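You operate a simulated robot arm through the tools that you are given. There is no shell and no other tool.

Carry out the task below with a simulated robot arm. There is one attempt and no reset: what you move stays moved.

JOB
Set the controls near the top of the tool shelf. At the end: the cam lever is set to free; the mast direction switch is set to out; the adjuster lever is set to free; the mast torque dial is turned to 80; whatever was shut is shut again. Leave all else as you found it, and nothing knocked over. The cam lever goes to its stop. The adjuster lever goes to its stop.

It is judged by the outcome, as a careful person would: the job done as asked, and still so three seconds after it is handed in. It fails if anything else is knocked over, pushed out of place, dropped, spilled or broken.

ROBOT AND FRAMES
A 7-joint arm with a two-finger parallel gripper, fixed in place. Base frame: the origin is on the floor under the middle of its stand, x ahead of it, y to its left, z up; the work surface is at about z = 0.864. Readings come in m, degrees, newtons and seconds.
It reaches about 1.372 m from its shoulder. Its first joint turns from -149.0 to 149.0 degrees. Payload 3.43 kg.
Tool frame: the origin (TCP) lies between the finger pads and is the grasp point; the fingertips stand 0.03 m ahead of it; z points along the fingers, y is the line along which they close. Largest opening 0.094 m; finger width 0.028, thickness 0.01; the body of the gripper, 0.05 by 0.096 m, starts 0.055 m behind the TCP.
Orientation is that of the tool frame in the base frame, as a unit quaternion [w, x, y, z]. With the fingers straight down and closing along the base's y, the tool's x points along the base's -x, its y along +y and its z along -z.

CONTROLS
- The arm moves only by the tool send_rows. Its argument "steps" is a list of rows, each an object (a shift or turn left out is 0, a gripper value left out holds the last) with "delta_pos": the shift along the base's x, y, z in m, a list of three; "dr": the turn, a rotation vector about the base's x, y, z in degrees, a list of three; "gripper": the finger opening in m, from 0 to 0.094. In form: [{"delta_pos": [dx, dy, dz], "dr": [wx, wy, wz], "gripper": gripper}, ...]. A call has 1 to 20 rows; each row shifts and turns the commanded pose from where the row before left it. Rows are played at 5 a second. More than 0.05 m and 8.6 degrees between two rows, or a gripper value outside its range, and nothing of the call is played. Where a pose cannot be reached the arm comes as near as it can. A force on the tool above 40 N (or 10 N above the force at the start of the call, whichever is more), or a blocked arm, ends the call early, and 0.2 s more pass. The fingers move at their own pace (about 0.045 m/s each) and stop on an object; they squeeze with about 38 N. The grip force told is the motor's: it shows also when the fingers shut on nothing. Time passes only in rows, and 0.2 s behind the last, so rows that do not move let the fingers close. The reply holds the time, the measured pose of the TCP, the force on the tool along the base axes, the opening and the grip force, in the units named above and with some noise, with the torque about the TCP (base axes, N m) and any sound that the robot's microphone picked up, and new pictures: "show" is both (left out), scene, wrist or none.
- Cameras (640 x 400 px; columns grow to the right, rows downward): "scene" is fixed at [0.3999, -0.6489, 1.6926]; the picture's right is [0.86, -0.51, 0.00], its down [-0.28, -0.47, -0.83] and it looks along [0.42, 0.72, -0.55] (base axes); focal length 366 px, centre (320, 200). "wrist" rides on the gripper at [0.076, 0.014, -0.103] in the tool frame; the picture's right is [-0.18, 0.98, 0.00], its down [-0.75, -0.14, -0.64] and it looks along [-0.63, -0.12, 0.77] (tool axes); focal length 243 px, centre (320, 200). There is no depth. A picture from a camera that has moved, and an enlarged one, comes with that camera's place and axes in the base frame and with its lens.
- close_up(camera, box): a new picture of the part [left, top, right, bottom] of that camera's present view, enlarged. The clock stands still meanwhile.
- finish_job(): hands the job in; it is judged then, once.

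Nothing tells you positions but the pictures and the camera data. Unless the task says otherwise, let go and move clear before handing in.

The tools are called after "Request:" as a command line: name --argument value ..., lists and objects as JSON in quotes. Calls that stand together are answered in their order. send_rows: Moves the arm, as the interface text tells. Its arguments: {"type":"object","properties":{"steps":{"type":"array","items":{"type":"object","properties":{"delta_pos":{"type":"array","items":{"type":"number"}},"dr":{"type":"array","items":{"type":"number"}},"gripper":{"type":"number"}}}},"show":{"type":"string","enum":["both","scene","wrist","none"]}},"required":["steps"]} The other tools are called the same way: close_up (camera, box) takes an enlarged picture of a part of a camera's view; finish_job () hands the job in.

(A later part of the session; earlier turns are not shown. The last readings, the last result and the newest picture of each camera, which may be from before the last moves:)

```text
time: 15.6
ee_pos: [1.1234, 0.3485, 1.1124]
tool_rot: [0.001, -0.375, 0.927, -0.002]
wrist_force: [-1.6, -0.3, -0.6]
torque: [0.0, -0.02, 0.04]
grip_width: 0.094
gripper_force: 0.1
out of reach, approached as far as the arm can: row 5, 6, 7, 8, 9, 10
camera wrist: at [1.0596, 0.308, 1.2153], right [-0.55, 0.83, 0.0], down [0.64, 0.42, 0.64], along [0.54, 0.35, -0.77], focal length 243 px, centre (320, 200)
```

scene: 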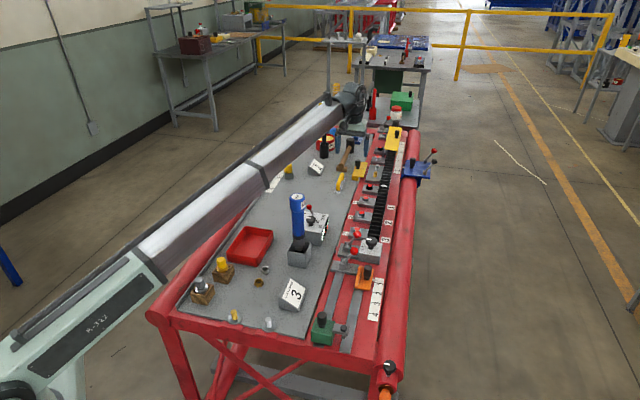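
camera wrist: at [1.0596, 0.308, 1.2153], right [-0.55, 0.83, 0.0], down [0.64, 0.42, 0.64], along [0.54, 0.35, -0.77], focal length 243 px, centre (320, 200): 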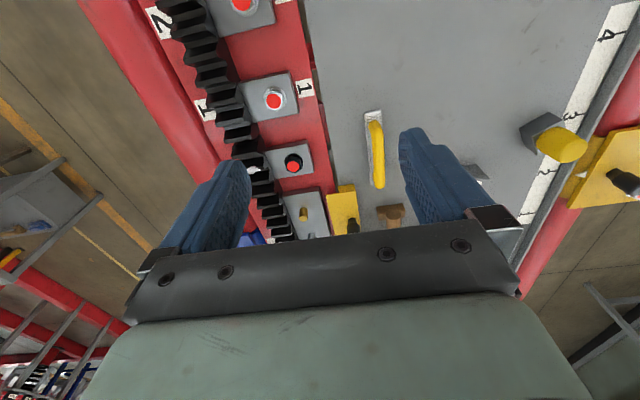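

The far levers are beyond reach (≈1.5 m away), so the two red-knob levers beside the orange slider and the small dial box must be the cam and adjuster levers. I'll come back and turn the tool so its camera looks across the rail from the mat side.

Request:
send_rows --steps '[{"delta_pos": [-0.005, -0.005, 0], "dr": [0, 0, -2]}, {"delta_pos": [-0.008, -0.008, 0.002], "dr": [0, 0, -4]}, {"delta_pos": [-0.01, -0.01, 0.002], "dr": [0, 0, -5]}, {"delta_pos": [-0.012, -0.012, 0.002], "dr": [0, 0, -6]}, {"delta_pos": [-0.012, -0.012, 0.002], "dr": [0, 0, -6]}, {"delta_pos": [-0.012, -0.012, 0.002], "dr": [0, 0, -6]}, {"delta_pos": [-0.012, -0.012, 0.002], "dr": [0, 0, -6]}, {"delta_pos": [-0.012, -0.012, 0.002], "dr": [0, 0, -6]}, {"delta_pos": [-0.012, -0.012, 0.002], "dr": [0, 0, -6]}, {"delta_pos": [-0.012, -0.012, 0.002], "dr": [0, 0, -6]}, {"delta_pos": [-0.012, -0.012, 0], "dr": [0, 0, -6]}, {"delta_pos": [-0.012, -0.012, 0], "dr": [0, 0, -6]}, {"delta_pos": [-0.012, -0.012, 0], "dr": [0, 0, -6]}, {"delta_pos": [-0.012, -0.012, 0], "dr": [0, 0, -6]}, {"delta_pos": [-0.012, -0.012, 0], "dr": [0, 0, -6]}, {"delta_pos": [-0.012, -0.012, 0], "dr": [0, 0, -5]}, {"delta_pos": [-0.01, -0.01, 0], "dr": [0, 0, -3]}, {"delta_pos": [-0.005, -0.005, 0], "dr": [0, 0, 0]}]'

```text
time: 19.4
ee_pos: [0.9296, 0.1559, 1.1308]
tool_rot: [-0.002, 0.399, 0.917, 0.0]
wrist_force: [-0.8, -0.7, 0.2]
torque: [0.0, -0.01, 0.0]
grip_width: 0.0943
gripper_force: 0.1
camera wrist: at [0.889, 0.222, 1.2343], right [0.84, 0.54, 0.0], down [0.41, -0.65, 0.64], along [0.34, -0.54, -0.77], focal length 243 px, centre (320, 200)
```

scene: 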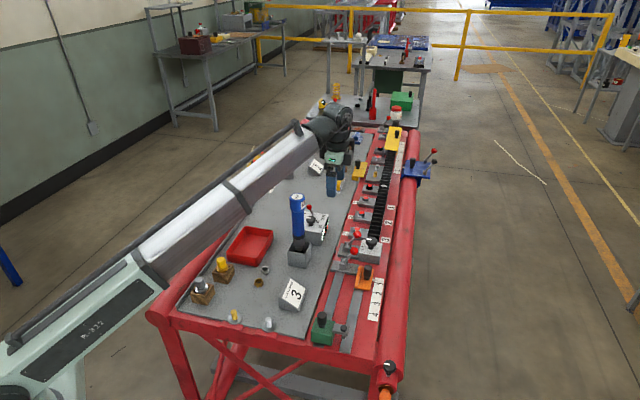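
wrist: 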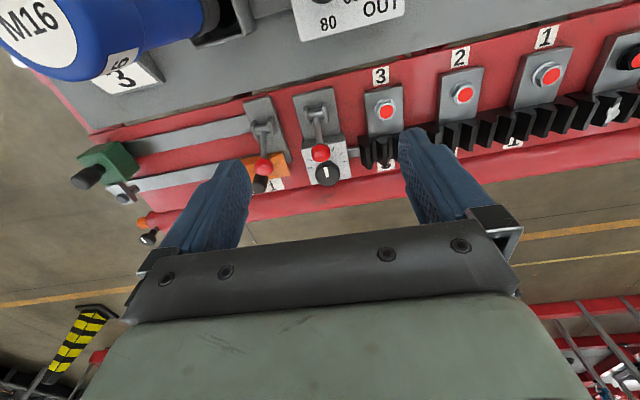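

Now the levers are viewed from the mat side. Zooming in for labels and geometry.

Request:
close_up --camera "wrist" --box '[230, 80, 370, 200]'

Request:
close_up --camera "wrist" --box '[0, 0, 140, 100]'

Request:
close_up --camera "scene" --box '[330, 225, 390, 275]'

```text
3.33 times, centred on (300, 140) of wrist
camera zoom: at [0.889, 0.222, 1.2343], right [0.84, 0.54, 0.0], down [0.41, -0.65, 0.64], along [0.34, -0.54, -0.77], focal length 809 px, centre (387, 400)
```

zoom: 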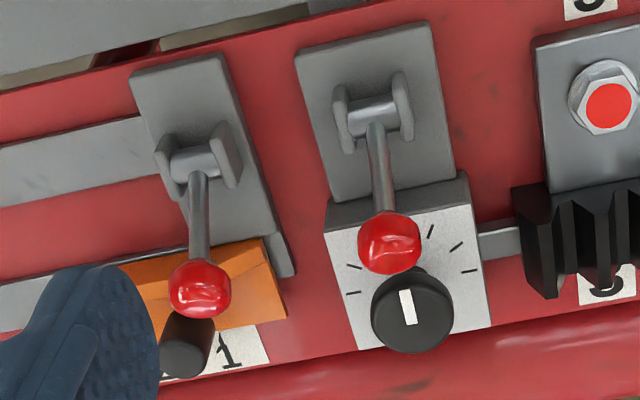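

```text
4.00 times, centred on (70, 50) of wrist
camera zoom: at [0.889, 0.222, 1.2343], right [0.84, 0.54, 0.0], down [0.41, -0.65, 0.64], along [0.34, -0.54, -0.77], focal length 970 px, centre (1320, 800)
```

zoom: 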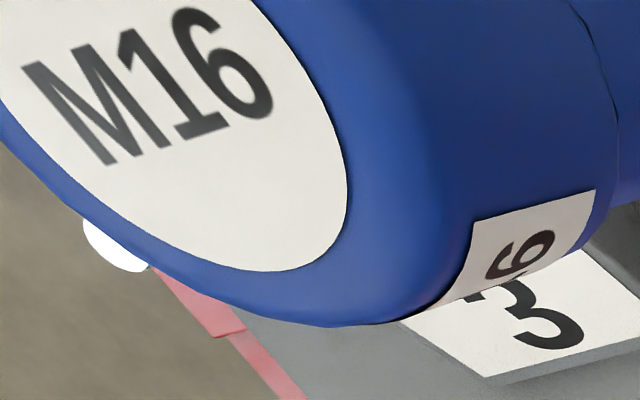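

```text
8.00 times, centred on (360, 250) of scene
camera zoom: at [0.3999, -0.6489, 1.6926], right [0.86, -0.51, 0.0], down [-0.28, -0.47, -0.83], along [0.42, 0.72, -0.55], focal length 2926 px, centre (0, -200)
```

zoom: 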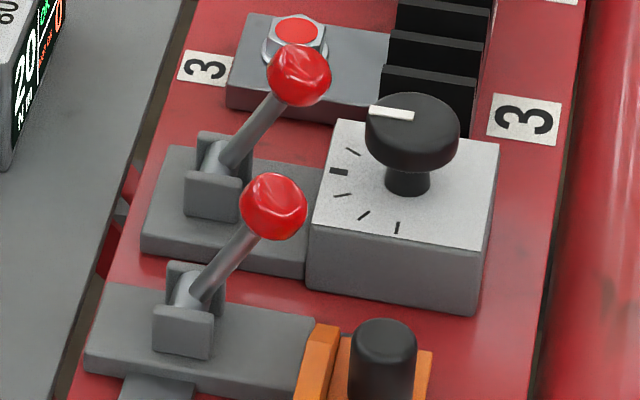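

Both levers stand about 30° toward the outer tube (knobs near (0.975, 0.087, 0.945) and (0.920, 0.026, 0.945), pivots at z≈0.89). Next, a view directly onto the mast box for its knob and toggle geometry.

Request:
send_rows --steps '[{"delta_pos": [-0.004, 0.006, 0]}, {"delta_pos": [-0.006, 0.011, 0]}, {"delta_pos": [-0.008, 0.015, 0]}, {"delta_pos": [-0.008, 0.016, 0]}, {"delta_pos": [-0.008, 0.016, 0]}, {"delta_pos": [-0.008, 0.015, 0]}, {"delta_pos": [-0.005, 0.01, 0]}, {"delta_pos": [-0.003, 0.005, 0]}]'

Request:
close_up --camera "wrist" --box '[180, 0, 440, 160]'

```text
time: 21.2
ee_pos: [0.8804, 0.2495, 1.1302]
tool_rot: [-0.002, 0.398, 0.918, 0.0]
wrist_force: [0.4, -0.2, -1.0]
torque: [0.0, 0.02, 0.01]
grip_width: 0.0939
gripper_force: 0.0
camera wrist: at [0.8393, 0.3161, 1.234], right [0.84, 0.54, 0.0], down [0.41, -0.65, 0.64], along [0.34, -0.54, -0.77], focal length 243 px, centre (320, 200)
```

scene: 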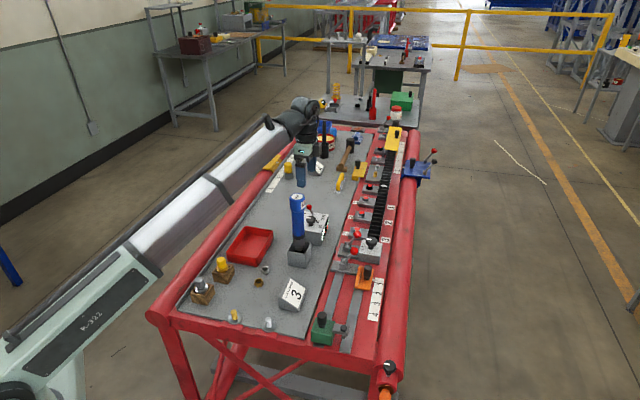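
wrist: 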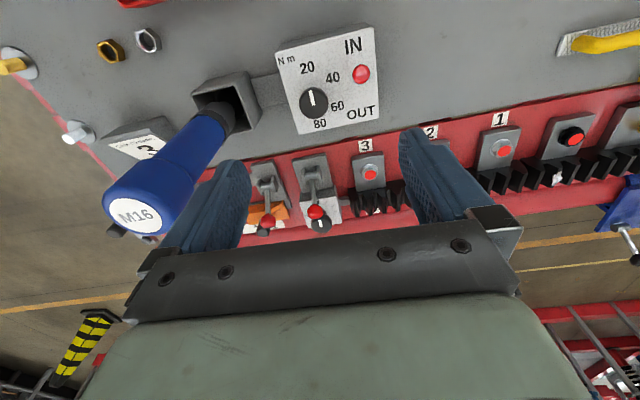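

```text
2.46 times, centred on (310, 80) of wrist
camera zoom: at [0.8393, 0.3161, 1.234], right [0.84, 0.54, 0.0], down [0.41, -0.65, 0.64], along [0.34, -0.54, -0.77], focal length 597 px, centre (345, 495)
```

zoom: 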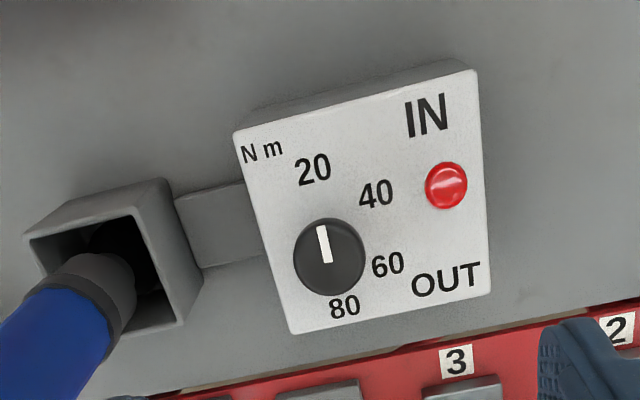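

The dial points at 20 and turns clockwise (seen from above) about 170° to 80; the toggle leans to IN. The wrench (top ≈1.11 m at (0.79, 0.15)) stands close to the arm's path, so I'm checking the arm's own geometry in the scene view.

Request:
close_up --camera "scene" --box '[0, 60, 400, 310]'

Request:
close_up --camera "scene" --box '[220, 80, 380, 180]'

```text
1.60 times, centred on (200, 185) of scene
camera zoom: at [0.3999, -0.6489, 1.6926], right [0.86, -0.51, 0.0], down [-0.28, -0.47, -0.83], along [0.42, 0.72, -0.55], focal length 585 px, centre (512, 224)
```

zoom: 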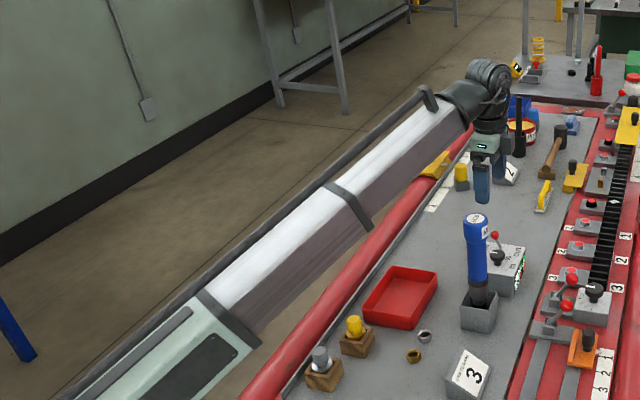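

```text
4.00 times, centred on (300, 130) of scene
camera zoom: at [0.3999, -0.6489, 1.6926], right [0.86, -0.51, 0.0], down [-0.28, -0.47, -0.83], along [0.42, 0.72, -0.55], focal length 1463 px, centre (400, 480)
```

zoom: 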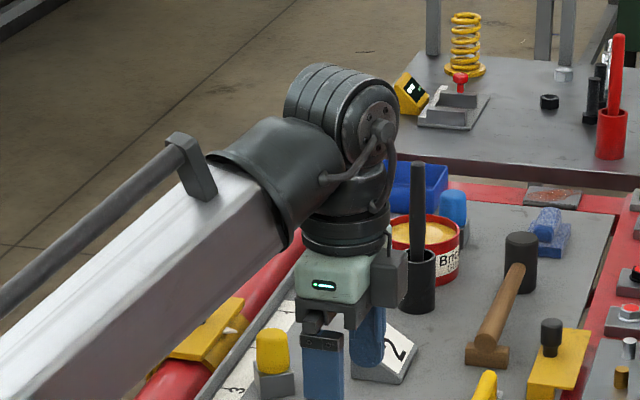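

Working out clearances: the boom passes near the wrench for low poses, so I'll tilt the tool for the dial and lever A later. First the toggle: close the fingers, go to its IN side, and descend so the tips are beside its red knob.

Request:
send_rows --steps '[{"gripper": 0.0}, {"delta_pos": [0.002, 0.01, 0]}, {"delta_pos": [0.002, 0.015, 0]}, {"delta_pos": [0.002, 0.018, 0]}, {"delta_pos": [0.001, 0.012, -0.005]}, {"delta_pos": [0, 0.006, -0.01]}, {"delta_pos": [0, 0, -0.015]}, {"delta_pos": [0, 0, -0.018]}, {"delta_pos": [0, 0, -0.018]}, {"delta_pos": [0, 0, -0.015]}, {"delta_pos": [0, 0, -0.012]}, {"delta_pos": [0, 0, -0.007]}]'

Request:
close_up --camera "scene" --box '[240, 150, 368, 250]'

Request:
close_up --camera "wrist" --box '[200, 60, 440, 210]'

```text
time: 23.8
ee_pos: [0.8882, 0.3091, 1.0316]
tool_rot: [-0.001, 0.399, 0.917, 0.0]
wrist_force: [0.9, -0.3, -0.1]
torque: [-0.01, 0.0, 0.0]
grip_width: 0.0
gripper_force: 33.2
camera wrist: at [0.8466, 0.376, 1.1344], right [0.84, 0.54, 0.0], down [0.41, -0.65, 0.64], along [0.34, -0.54, -0.77], focal length 243 px, centre (320, 200)
```

scene: 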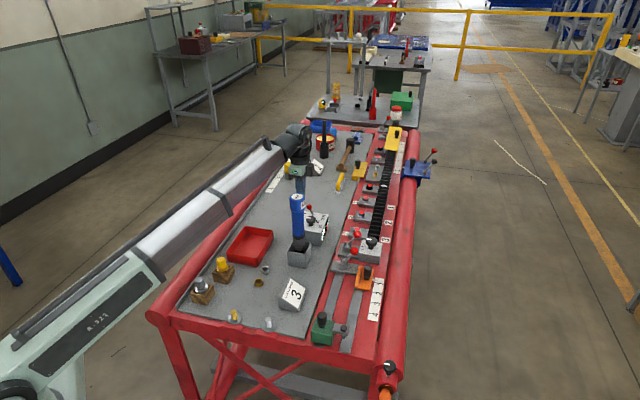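
wrist: 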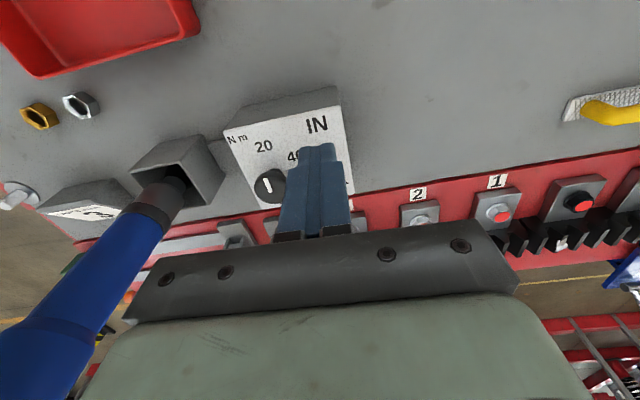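

```text
4.00 times, centred on (304, 200) of scene
camera zoom: at [0.3999, -0.6489, 1.6926], right [0.86, -0.51, 0.0], down [-0.28, -0.47, -0.83], along [0.42, 0.72, -0.55], focal length 1463 px, centre (384, 200)
```

zoom: 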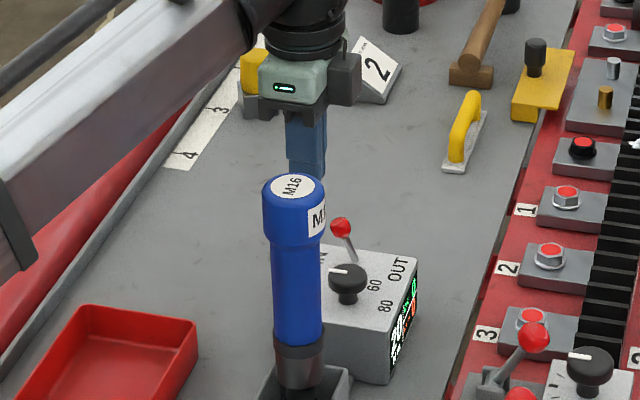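

```text
2.67 times, centred on (320, 135) of wrist
camera zoom: at [0.8466, 0.376, 1.1344], right [0.84, 0.54, 0.0], down [0.41, -0.65, 0.64], along [0.34, -0.54, -0.77], focal length 647 px, centre (320, 373)
```

zoom: 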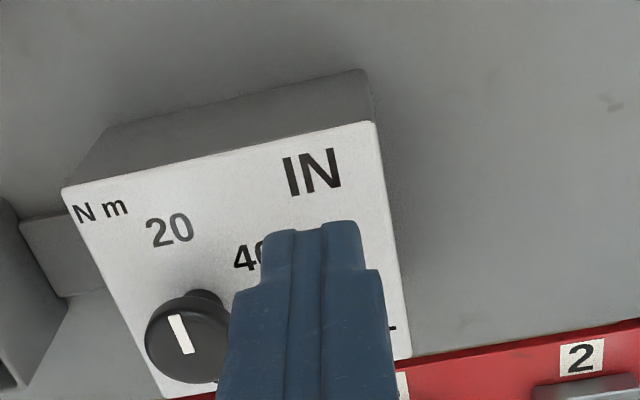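

Geometry checks out (fingertips project exactly where expected). I'll back off a few mm more to the IN side and descend beside the toggle.

Request:
send_rows --steps '[{"delta_pos": [-0.004, 0.004, -0.004]}, {"delta_pos": [0, 0, -0.01]}, {"delta_pos": [0, 0, -0.012]}, {"delta_pos": [0, 0, -0.012]}, {"delta_pos": [0, 0, -0.012]}, {"delta_pos": [0, 0, -0.008]}]'

Request:
close_up --camera "scene" --box '[280, 180, 344, 230]'

```text
time: 25.2
ee_pos: [0.8847, 0.3142, 0.9737]
tool_rot: [-0.001, 0.398, 0.917, 0.0]
wrist_force: [-0.5, -0.5, 0.2]
torque: [0.0, 0.0, -0.03]
grip_width: 0.0002
gripper_force: 33.1
camera wrist: at [0.8426, 0.3804, 1.0763], right [0.84, 0.54, 0.0], down [0.41, -0.65, 0.64], along [0.34, -0.54, -0.77], focal length 243 px, centre (320, 200)
```

scene: 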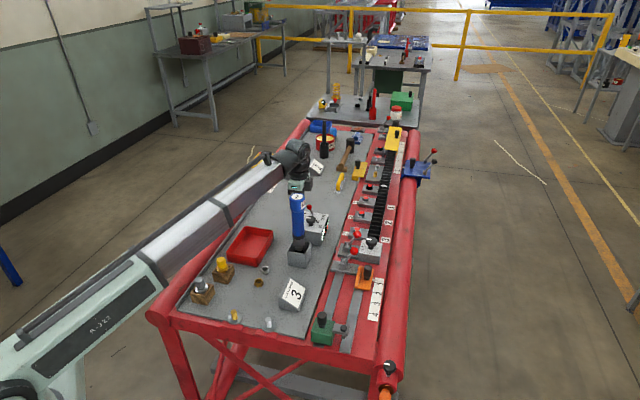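
wrist: 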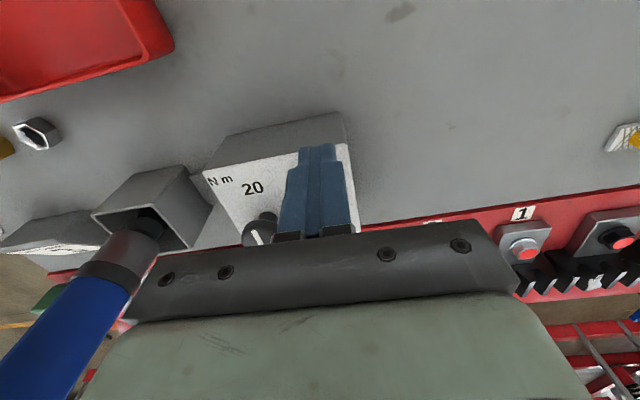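

```text
8.00 times, centred on (312, 205) of scene
camera zoom: at [0.3999, -0.6489, 1.6926], right [0.86, -0.51, 0.0], down [-0.28, -0.47, -0.83], along [0.42, 0.72, -0.55], focal length 2926 px, centre (384, 160)
```

zoom: 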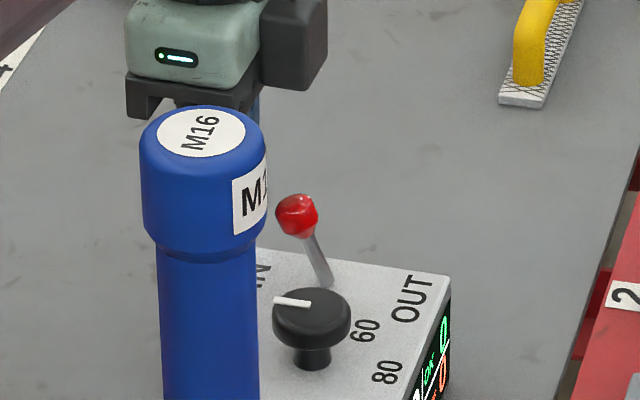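

The fingers sit just on the IN side of the toggle at knob height. Pushing slowly toward OUT.

Request:
send_rows --steps '[{"delta_pos": [0.002, -0.0022, 0]}, {"delta_pos": [0.0027, -0.0029, 0]}, {"delta_pos": [0.0027, -0.0029, 0]}, {"delta_pos": [0.0027, -0.0029, 0]}, {"delta_pos": [0.0027, -0.0029, 0]}, {"delta_pos": [0.0027, -0.0029, 0]}, {"delta_pos": [0.0027, -0.0029, 0]}]' --show "scene"

Request:
close_up --camera "scene" --box '[280, 180, 344, 230]'

```text
time: 26.8
ee_pos: [0.9018, 0.2938, 0.9727]
tool_rot: [-0.001, 0.398, 0.917, -0.001]
wrist_force: [0.4, 0.7, 0.6]
torque: [-0.04, -0.01, -0.01]
grip_width: 0.0
gripper_force: 32.5
```

scene: 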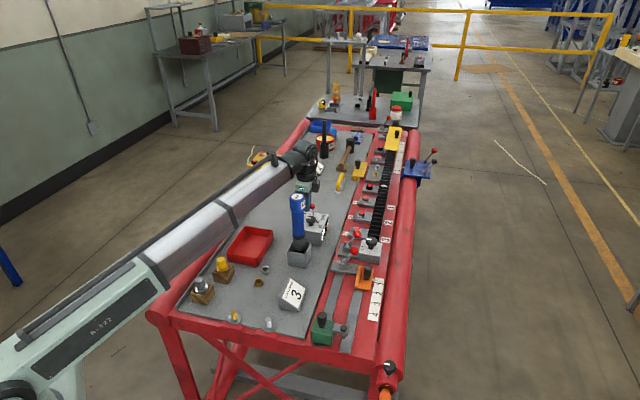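

```text
8.00 times, centred on (312, 205) of scene
camera zoom: at [0.3999, -0.6489, 1.6926], right [0.86, -0.51, 0.0], down [-0.28, -0.47, -0.83], along [0.42, 0.72, -0.55], focal length 2926 px, centre (384, 160)
```

zoom: 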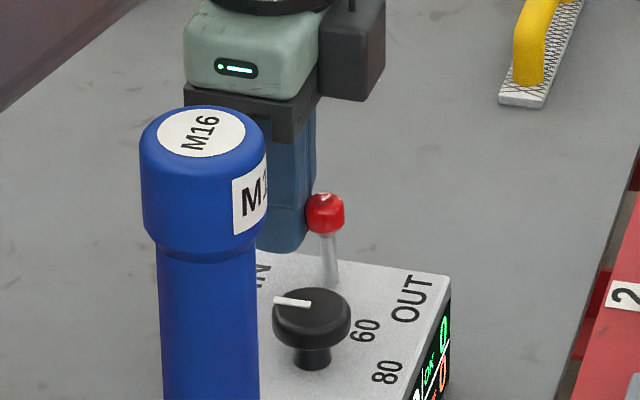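

The toggle is moving freely with the finger. Continuing toward OUT.

Request:
send_rows --steps '[{"delta_pos": [0.0027, -0.0029, 0]}, {"delta_pos": [0.0027, -0.0029, 0]}, {"delta_pos": [0.0027, -0.0029, 0]}, {"delta_pos": [0.0027, -0.0029, 0]}]' --show "scene"

Request:
close_up --camera "scene" --box '[280, 180, 344, 230]'

```text
time: 27.8
ee_pos: [0.9132, 0.2832, 0.973]
tool_rot: [-0.001, 0.4, 0.917, -0.001]
wrist_force: [-0.1, 0.6, -0.8]
torque: [0.03, -0.02, -0.01]
grip_width: 0.0
gripper_force: 32.8
```

scene: 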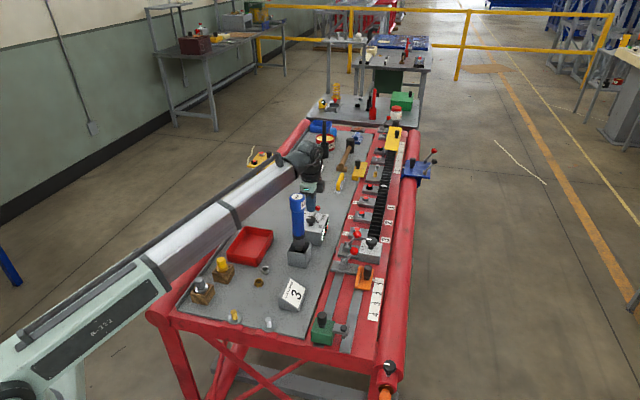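

```text
8.00 times, centred on (312, 205) of scene
camera zoom: at [0.3999, -0.6489, 1.6926], right [0.86, -0.51, 0.0], down [-0.28, -0.47, -0.83], along [0.42, 0.72, -0.55], focal length 2926 px, centre (384, 160)
```

zoom: 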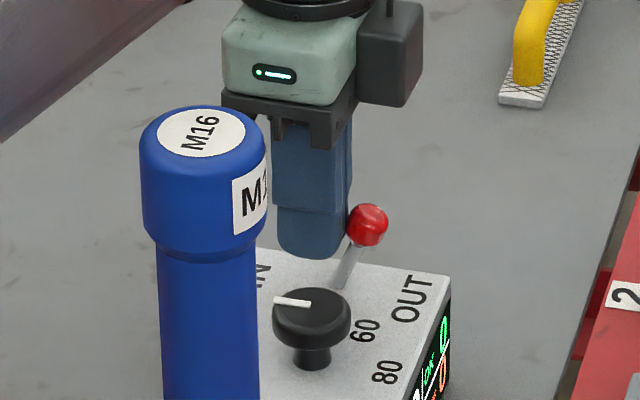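

The toggle now leans toward OUT. I'll nudge a little further to make sure it is at its end.

Request:
send_rows --steps '[{"delta_pos": [0.0014, -0.0015, 0]}, {"delta_pos": [0.0014, -0.0015, 0]}, {"delta_pos": [0.0014, -0.0015, 0]}]' --show "none"

Request:
close_up --camera "scene" --box '[280, 180, 344, 230]'

```text
time: 28.6
ee_pos: [0.9144, 0.2816, 0.9726]
tool_rot: [-0.004, 0.397, 0.918, 0.001]
wrist_force: [-25.0, 23.8, 1.2]
torque: [0.71, 0.82, -0.05]
grip_width: 0.0002
gripper_force: 33.3
```

```text
8.00 times, centred on (312, 205) of scene
camera zoom: at [0.3999, -0.6489, 1.6926], right [0.86, -0.51, 0.0], down [-0.28, -0.47, -0.83], along [0.42, 0.72, -0.55], focal length 2926 px, centre (384, 160)
```

zoom: 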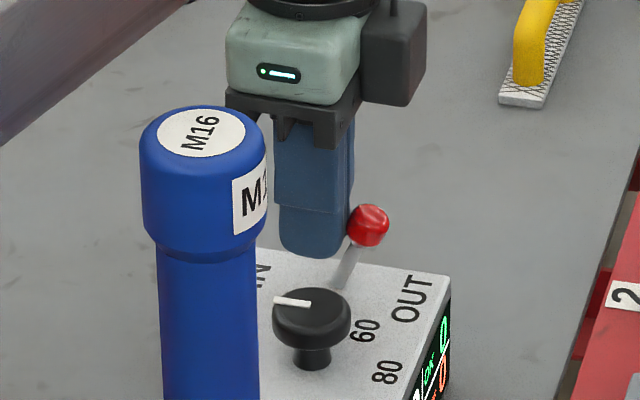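

The toggle is against its OUT stop (force rose to ~34 N). Backing off and rising.

Request:
send_rows --steps '[{"delta_pos": [-0.003, 0.003, 0]}, {"delta_pos": [-0.004, 0.0043, 0]}, {"delta_pos": [-0.003, 0.003, 0.005]}, {"delta_pos": [0, 0, 0.012]}, {"delta_pos": [0, 0, 0.015]}, {"delta_pos": [0, 0, 0.018]}, {"delta_pos": [0, 0, 0.018]}, {"delta_pos": [0, 0, 0.018]}, {"delta_pos": [0, 0, 0.012]}, {"delta_pos": [0, 0, 0.005]}]'

Request:
close_up --camera "scene" --box '[280, 190, 344, 240]'

Request:
close_up --camera "wrist" --box '[200, 60, 440, 210]'

```text
time: 30.8
ee_pos: [0.9065, 0.2877, 1.0765]
tool_rot: [-0.001, 0.398, 0.917, -0.001]
wrist_force: [-0.4, -0.1, -1.3]
torque: [0.02, 0.01, -0.01]
grip_width: 0.0
gripper_force: 33.3
camera wrist: at [0.8654, 0.3553, 1.1791], right [0.84, 0.54, 0.0], down [0.41, -0.65, 0.64], along [0.34, -0.54, -0.77], focal length 243 px, centre (320, 200)
```

scene: 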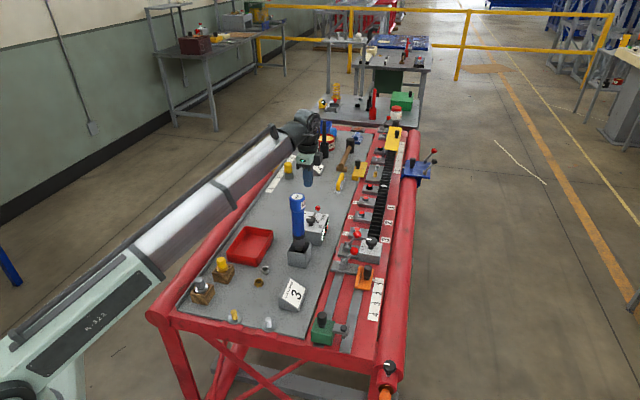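
wrist: 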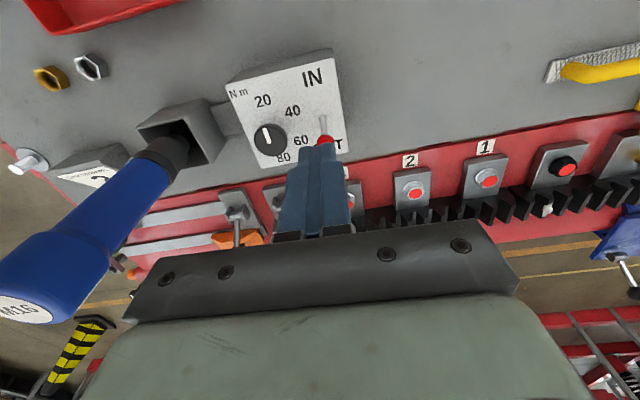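

```text
8.00 times, centred on (312, 215) of scene
camera zoom: at [0.3999, -0.6489, 1.6926], right [0.86, -0.51, 0.0], down [-0.28, -0.47, -0.83], along [0.42, 0.72, -0.55], focal length 2926 px, centre (384, 80)
```

zoom: 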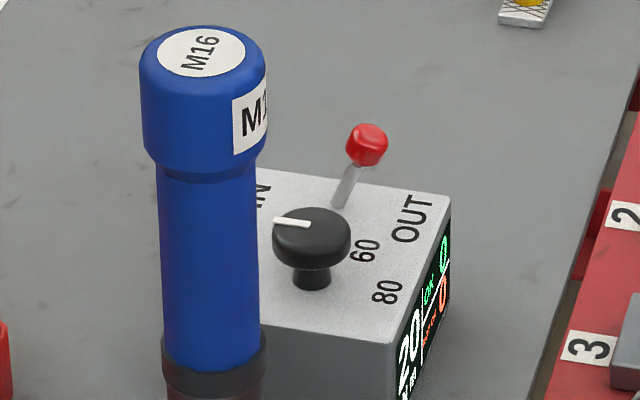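

```text
2.67 times, centred on (320, 135) of wrist
camera zoom: at [0.8654, 0.3553, 1.1791], right [0.84, 0.54, 0.0], down [0.41, -0.65, 0.64], along [0.34, -0.54, -0.77], focal length 647 px, centre (320, 373)
```

zoom: 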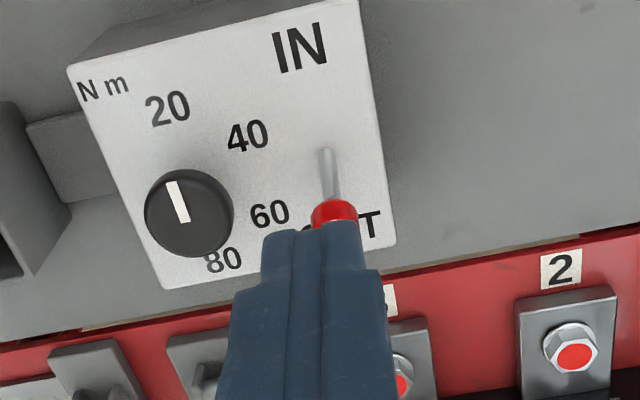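

The toggle stays at OUT. For the dial (axis ≈ (0.8825, 0.232), cap top ≈0.953) I'll tilt the tool 15° leaning away from the wrench, open to 5 cm and hover above the knob.

Request:
send_rows --steps '[{"dr": [0, 0, 4], "gripper": 0.05}, {"dr": [0, 0, 6]}, {"dr": [0, 0, 7]}, {"dr": [-2, -3.46, 0]}, {"dr": [-2.5, -4.33, 0]}, {"dr": [-3, -5.2, 0]}, {"delta_pos": [-0.003, -0.006, 0]}, {"delta_pos": [-0.006, -0.012, 0]}, {"delta_pos": [-0.007, -0.013, 0]}, {"delta_pos": [-0.007, -0.013, 0]}, {"delta_pos": [-0.0047, -0.0096, 0]}, {}]'

Request:
close_up --camera "scene" --box '[250, 120, 378, 220]'

Request:
close_up --camera "wrist" --box '[200, 60, 440, 210]'

```text
time: 33.4
ee_pos: [0.8793, 0.236, 1.0748]
tool_rot: [0.125, 0.257, 0.958, -0.035]
wrist_force: [1.0, -0.3, -0.6]
torque: [-0.01, 0.01, 0.02]
grip_width: 0.0501
gripper_force: 0.0
camera wrist: at [0.7994, 0.2981, 1.1559], right [0.65, 0.76, 0.04], down [0.42, -0.4, 0.81], along [0.64, -0.51, -0.58], focal length 243 px, centre (320, 200)
```

scene: 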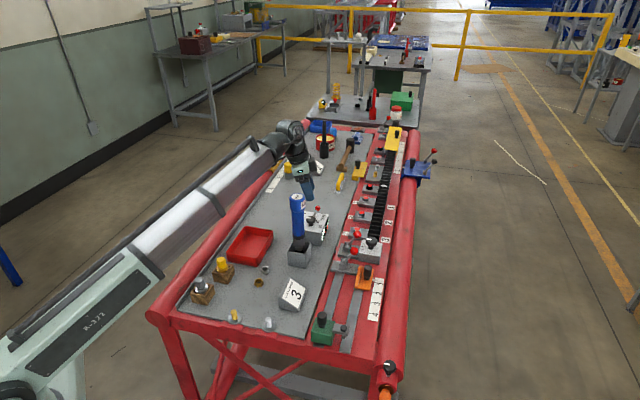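
wrist: 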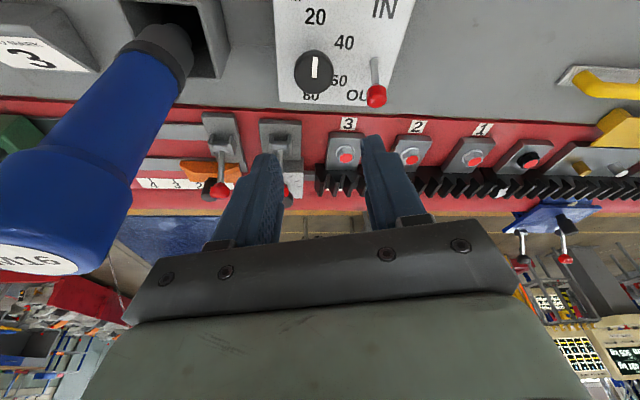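

```text
4.00 times, centred on (314, 170) of scene
camera zoom: at [0.3999, -0.6489, 1.6926], right [0.86, -0.51, 0.0], down [-0.28, -0.47, -0.83], along [0.42, 0.72, -0.55], focal length 1463 px, centre (344, 320)
```

zoom: 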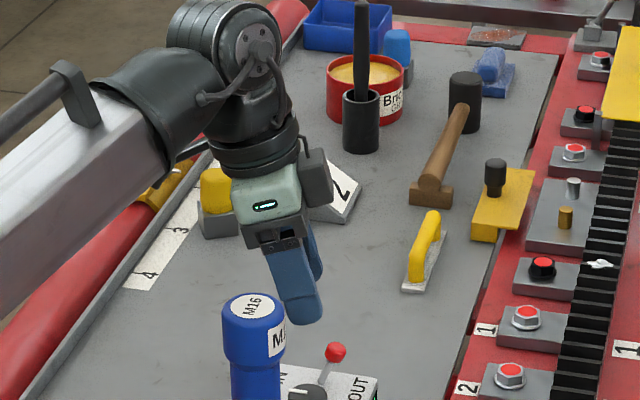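

```text
2.67 times, centred on (320, 135) of wrist
camera zoom: at [0.7994, 0.2981, 1.1559], right [0.65, 0.76, 0.04], down [0.42, -0.4, 0.81], along [0.64, -0.51, -0.58], focal length 647 px, centre (320, 373)
```

zoom: 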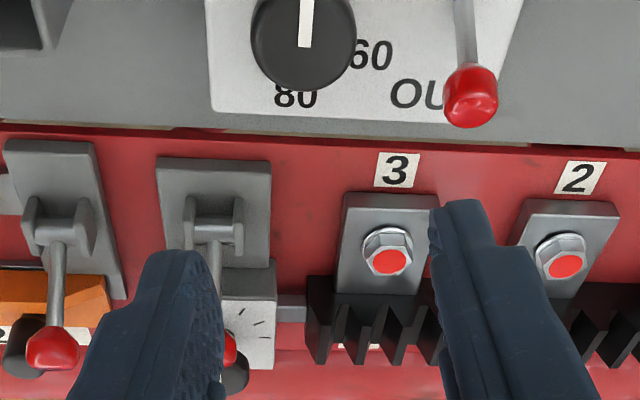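

Tilt and heading are as planned (leaning away from the wrench). Descending in stages toward the knob, checking before the fingers straddle it.

Request:
send_rows --steps '[{"delta_pos": [-0.0005, -0.002, -0.005]}, {"delta_pos": [0, 0, -0.01]}, {"delta_pos": [0, 0, -0.013]}, {"delta_pos": [0, 0, -0.015]}, {"delta_pos": [0, 0, -0.013]}, {"delta_pos": [0, 0, -0.01]}, {"delta_pos": [0, 0, -0.005]}, {}]'

Request:
close_up --camera "scene" --box '[270, 150, 350, 200]'

Request:
close_up --camera "scene" --box '[270, 190, 350, 240]'

Request:
close_up --camera "wrist" --box '[200, 60, 440, 210]'

```text
time: 35.2
ee_pos: [0.8785, 0.2333, 1.0045]
tool_rot: [0.125, 0.256, 0.958, -0.035]
wrist_force: [-0.1, -0.2, 0.1]
torque: [0.03, -0.01, -0.01]
grip_width: 0.0501
gripper_force: 0.0
camera wrist: at [0.7995, 0.2969, 1.0845], right [0.65, 0.76, 0.04], down [0.42, -0.4, 0.81], along [0.64, -0.51, -0.58], focal length 243 px, centre (320, 200)
```

scene: 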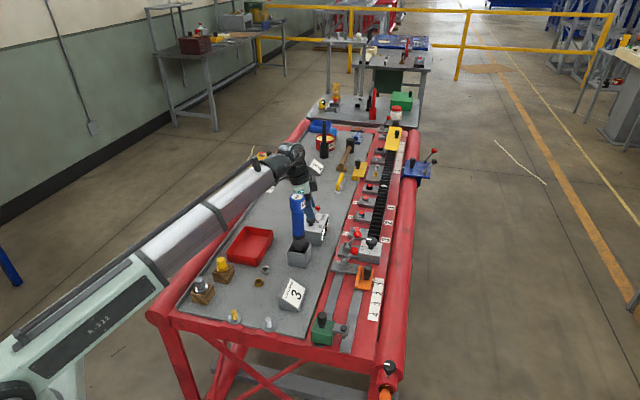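
wrist: 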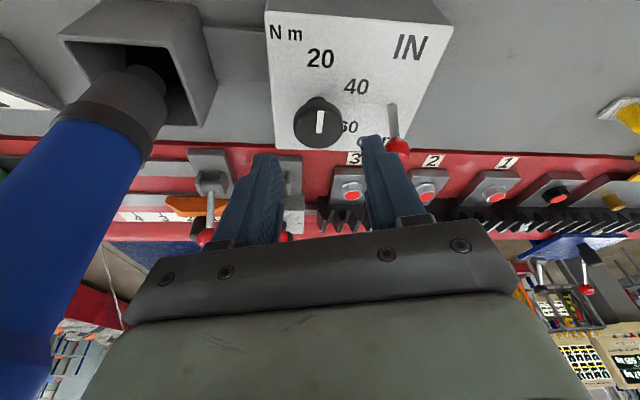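

```text
8.00 times, centred on (310, 175) of scene
camera zoom: at [0.3999, -0.6489, 1.6926], right [0.86, -0.51, 0.0], down [-0.28, -0.47, -0.83], along [0.42, 0.72, -0.55], focal length 2926 px, centre (400, 400)
```

zoom: 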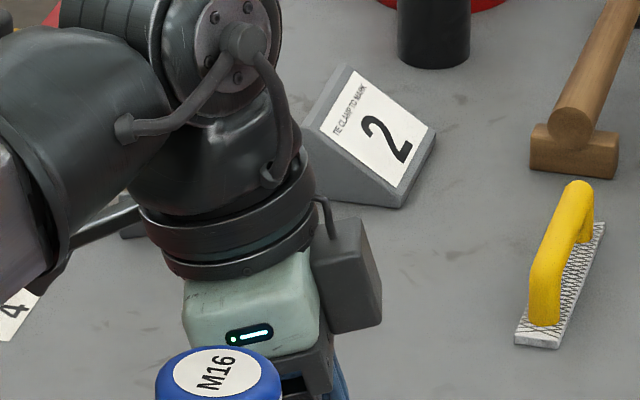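

```text
8.00 times, centred on (310, 215) of scene
camera zoom: at [0.3999, -0.6489, 1.6926], right [0.86, -0.51, 0.0], down [-0.28, -0.47, -0.83], along [0.42, 0.72, -0.55], focal length 2926 px, centre (400, 80)
```

zoom: 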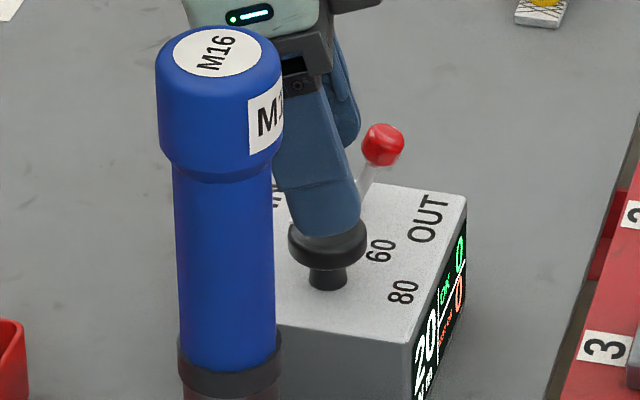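

```text
2.67 times, centred on (320, 135) of wrist
camera zoom: at [0.7995, 0.2969, 1.0845], right [0.65, 0.76, 0.04], down [0.42, -0.4, 0.81], along [0.64, -0.51, -0.58], focal length 647 px, centre (320, 373)
```

zoom: 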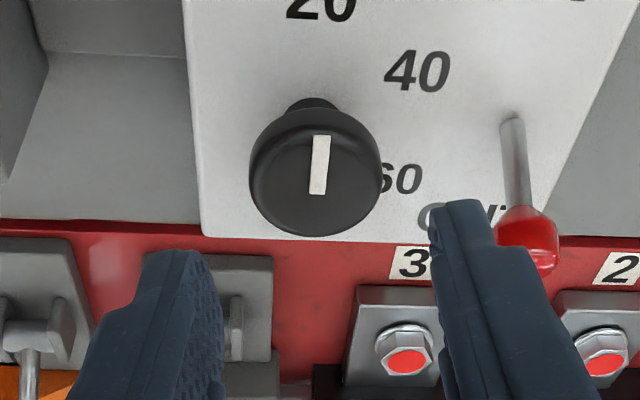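

The knob is centred between the fingers. Descending the last 4 cm so the tips surround the knob cap.

Request:
send_rows --steps '[{"delta_pos": [0, 0.0005, -0.006]}, {"delta_pos": [0, 0, -0.009]}, {"delta_pos": [0, 0, -0.01]}, {"delta_pos": [0, 0, -0.009]}, {"delta_pos": [0, 0, -0.006]}, {}]'

Request:
close_up --camera "scene" --box '[270, 190, 350, 240]'

Request:
close_up --camera "wrist" --box '[200, 60, 440, 210]'

```text
time: 36.6
ee_pos: [0.8788, 0.2338, 0.9649]
tool_rot: [0.125, 0.257, 0.958, -0.035]
wrist_force: [0.3, 0.4, -0.2]
torque: [0.0, -0.03, -0.02]
grip_width: 0.05
gripper_force: 0.0
camera wrist: at [0.7991, 0.2971, 1.0451], right [0.65, 0.76, 0.04], down [0.42, -0.4, 0.81], along [0.64, -0.51, -0.58], focal length 243 px, centre (320, 200)
```

scene: 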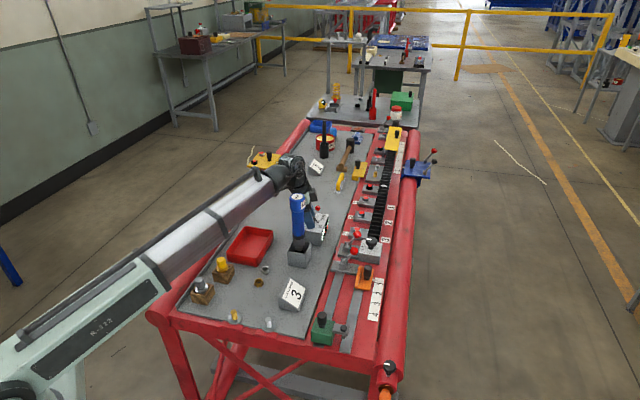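
wrist: 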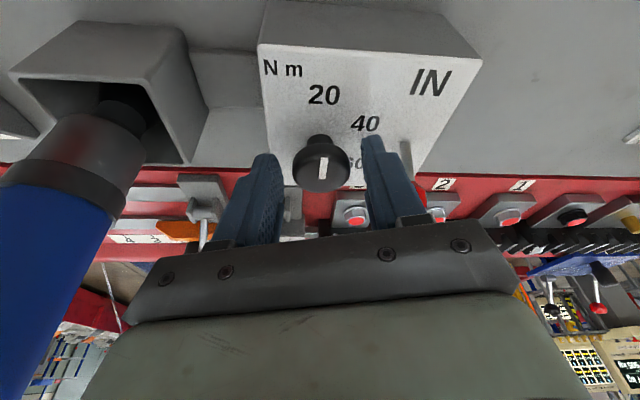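

```text
8.00 times, centred on (310, 215) of scene
camera zoom: at [0.3999, -0.6489, 1.6926], right [0.86, -0.51, 0.0], down [-0.28, -0.47, -0.83], along [0.42, 0.72, -0.55], focal length 2926 px, centre (400, 80)
```

zoom: 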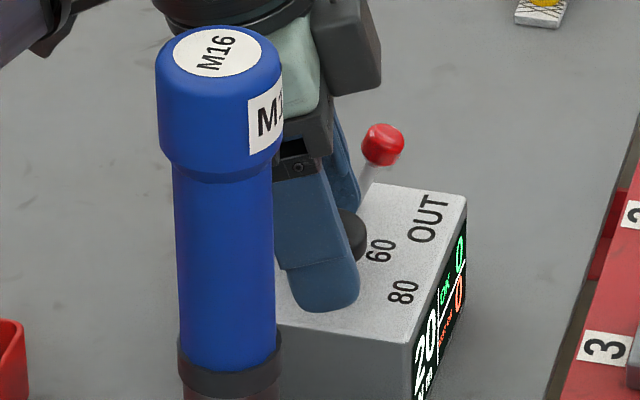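

```text
2.67 times, centred on (320, 135) of wrist
camera zoom: at [0.7991, 0.2971, 1.0451], right [0.65, 0.76, 0.04], down [0.42, -0.4, 0.81], along [0.64, -0.51, -0.58], focal length 647 px, centre (320, 373)
```

zoom: 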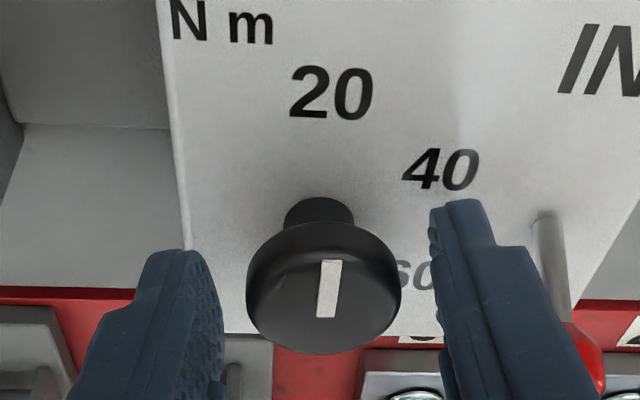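

The fingers straddle the knob. Closing onto it.

Request:
send_rows --steps '[{"gripper": 0.04}, {"gripper": 0.03}, {}, {}]'

Request:
close_up --camera "wrist" --box '[200, 60, 440, 210]'

```text
time: 37.6
ee_pos: [0.8794, 0.2338, 0.9659]
tool_rot: [0.124, 0.256, 0.958, -0.034]
wrist_force: [3.9, 4.4, 0.1]
torque: [0.12, -0.06, 0.04]
grip_width: 0.0337
gripper_force: 45.3
camera wrist: at [0.7994, 0.2975, 1.045], right [0.65, 0.76, 0.05], down [0.42, -0.4, 0.81], along [0.64, -0.51, -0.58], focal length 243 px, centre (320, 200)
```

scene: 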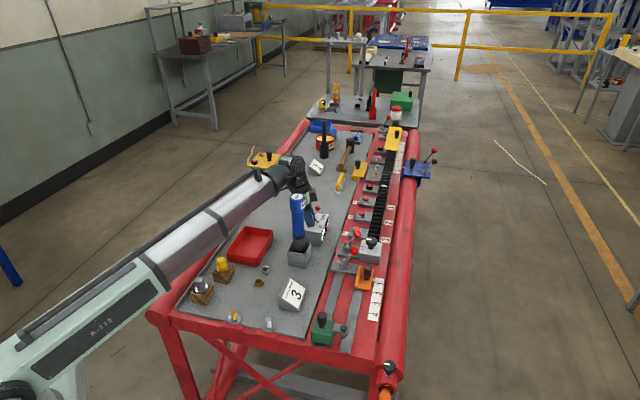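
wrist: 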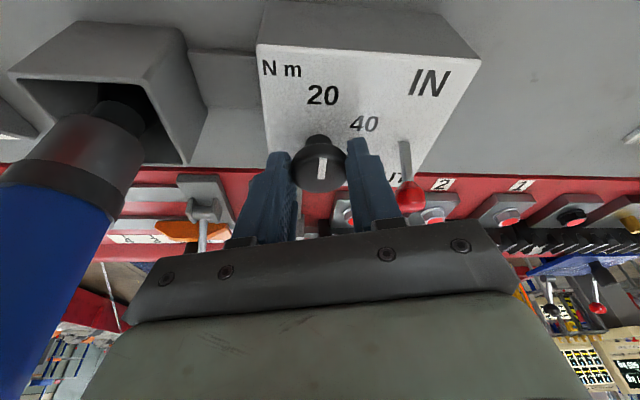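

```text
2.67 times, centred on (320, 135) of wrist
camera zoom: at [0.7994, 0.2975, 1.045], right [0.65, 0.76, 0.05], down [0.42, -0.4, 0.81], along [0.64, -0.51, -0.58], focal length 647 px, centre (320, 373)
```

zoom: 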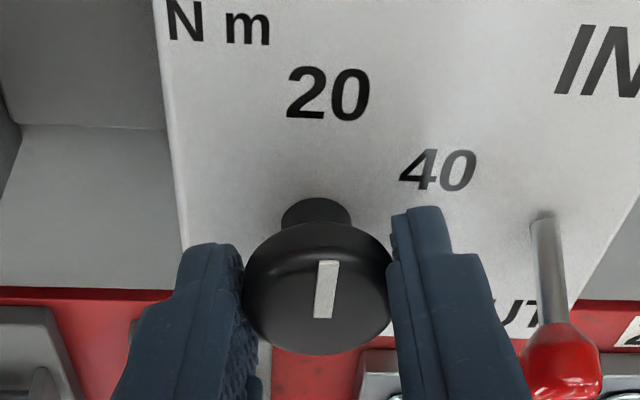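

Firm grip on the knob (33.7 mm wide). Turning clockwise about the vertical, first 30° as a check.

Request:
send_rows --steps '[{"delta_pos": [0.0001, 0.0002, 0], "dr": [0, 0, -3]}, {"delta_pos": [0.0002, 0.0003, 0], "dr": [0, 0, -5]}, {"delta_pos": [0.0002, 0.0003, 0], "dr": [0, 0, -6]}, {"delta_pos": [0.0003, 0.0003, 0], "dr": [0, 0, -6]}, {"delta_pos": [0.0003, 0.0003, 0], "dr": [0, 0, -6]}, {"delta_pos": [0.0002, 0.0002, 0], "dr": [0, 0, -4]}, {}]'

Request:
close_up --camera "wrist" --box '[200, 60, 440, 210]'

Request:
close_up --camera "scene" --box '[270, 190, 350, 240]'

```text
time: 39.2
ee_pos: [0.8816, 0.2357, 0.9651]
tool_rot: [0.112, 0.496, 0.859, -0.065]
wrist_force: [9.3, 9.7, 0.6]
torque: [0.37, -0.12, 0.06]
grip_width: 0.0335
gripper_force: 45.2
camera wrist: at [0.8432, 0.3307, 1.0451], right [0.94, 0.34, 0.05], down [0.16, -0.56, 0.81], along [0.3, -0.76, -0.58], focal length 243 px, centre (320, 200)
```

scene: 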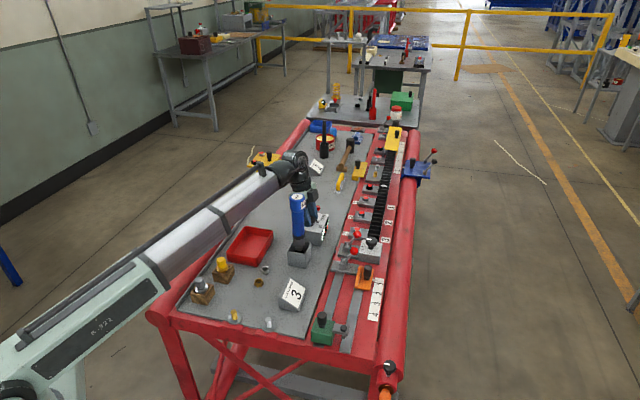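
wrist: 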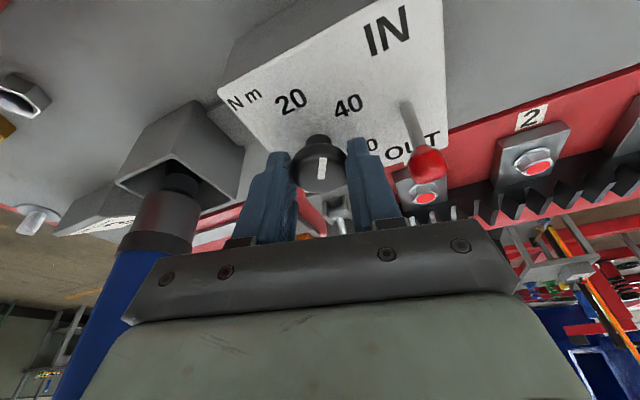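

```text
2.67 times, centred on (320, 135) of wrist
camera zoom: at [0.8432, 0.3307, 1.0451], right [0.94, 0.34, 0.05], down [0.16, -0.56, 0.81], along [0.3, -0.76, -0.58], focal length 647 px, centre (320, 373)
```

zoom: 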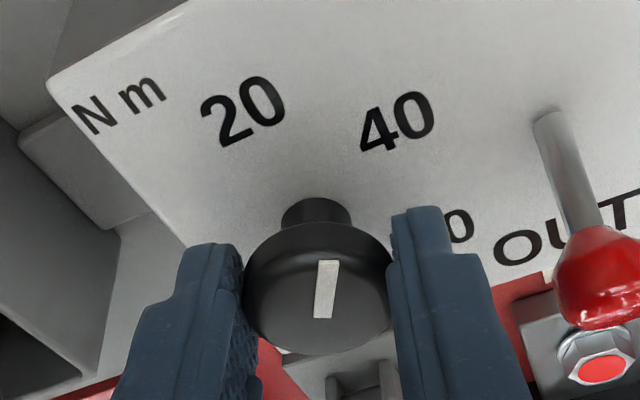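

```text
8.00 times, centred on (310, 215) of scene
camera zoom: at [0.3999, -0.6489, 1.6926], right [0.86, -0.51, 0.0], down [-0.28, -0.47, -0.83], along [0.42, 0.72, -0.55], focal length 2926 px, centre (400, 80)
```

zoom: 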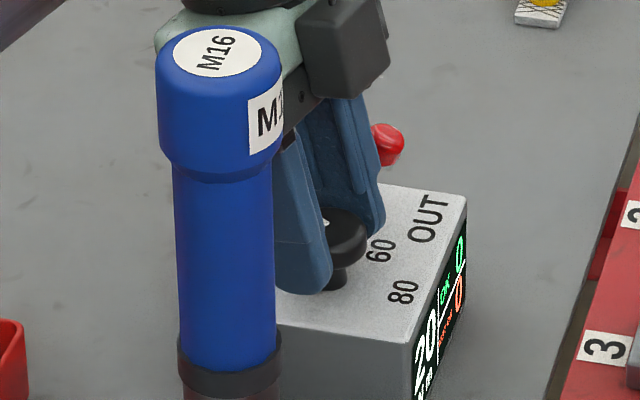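

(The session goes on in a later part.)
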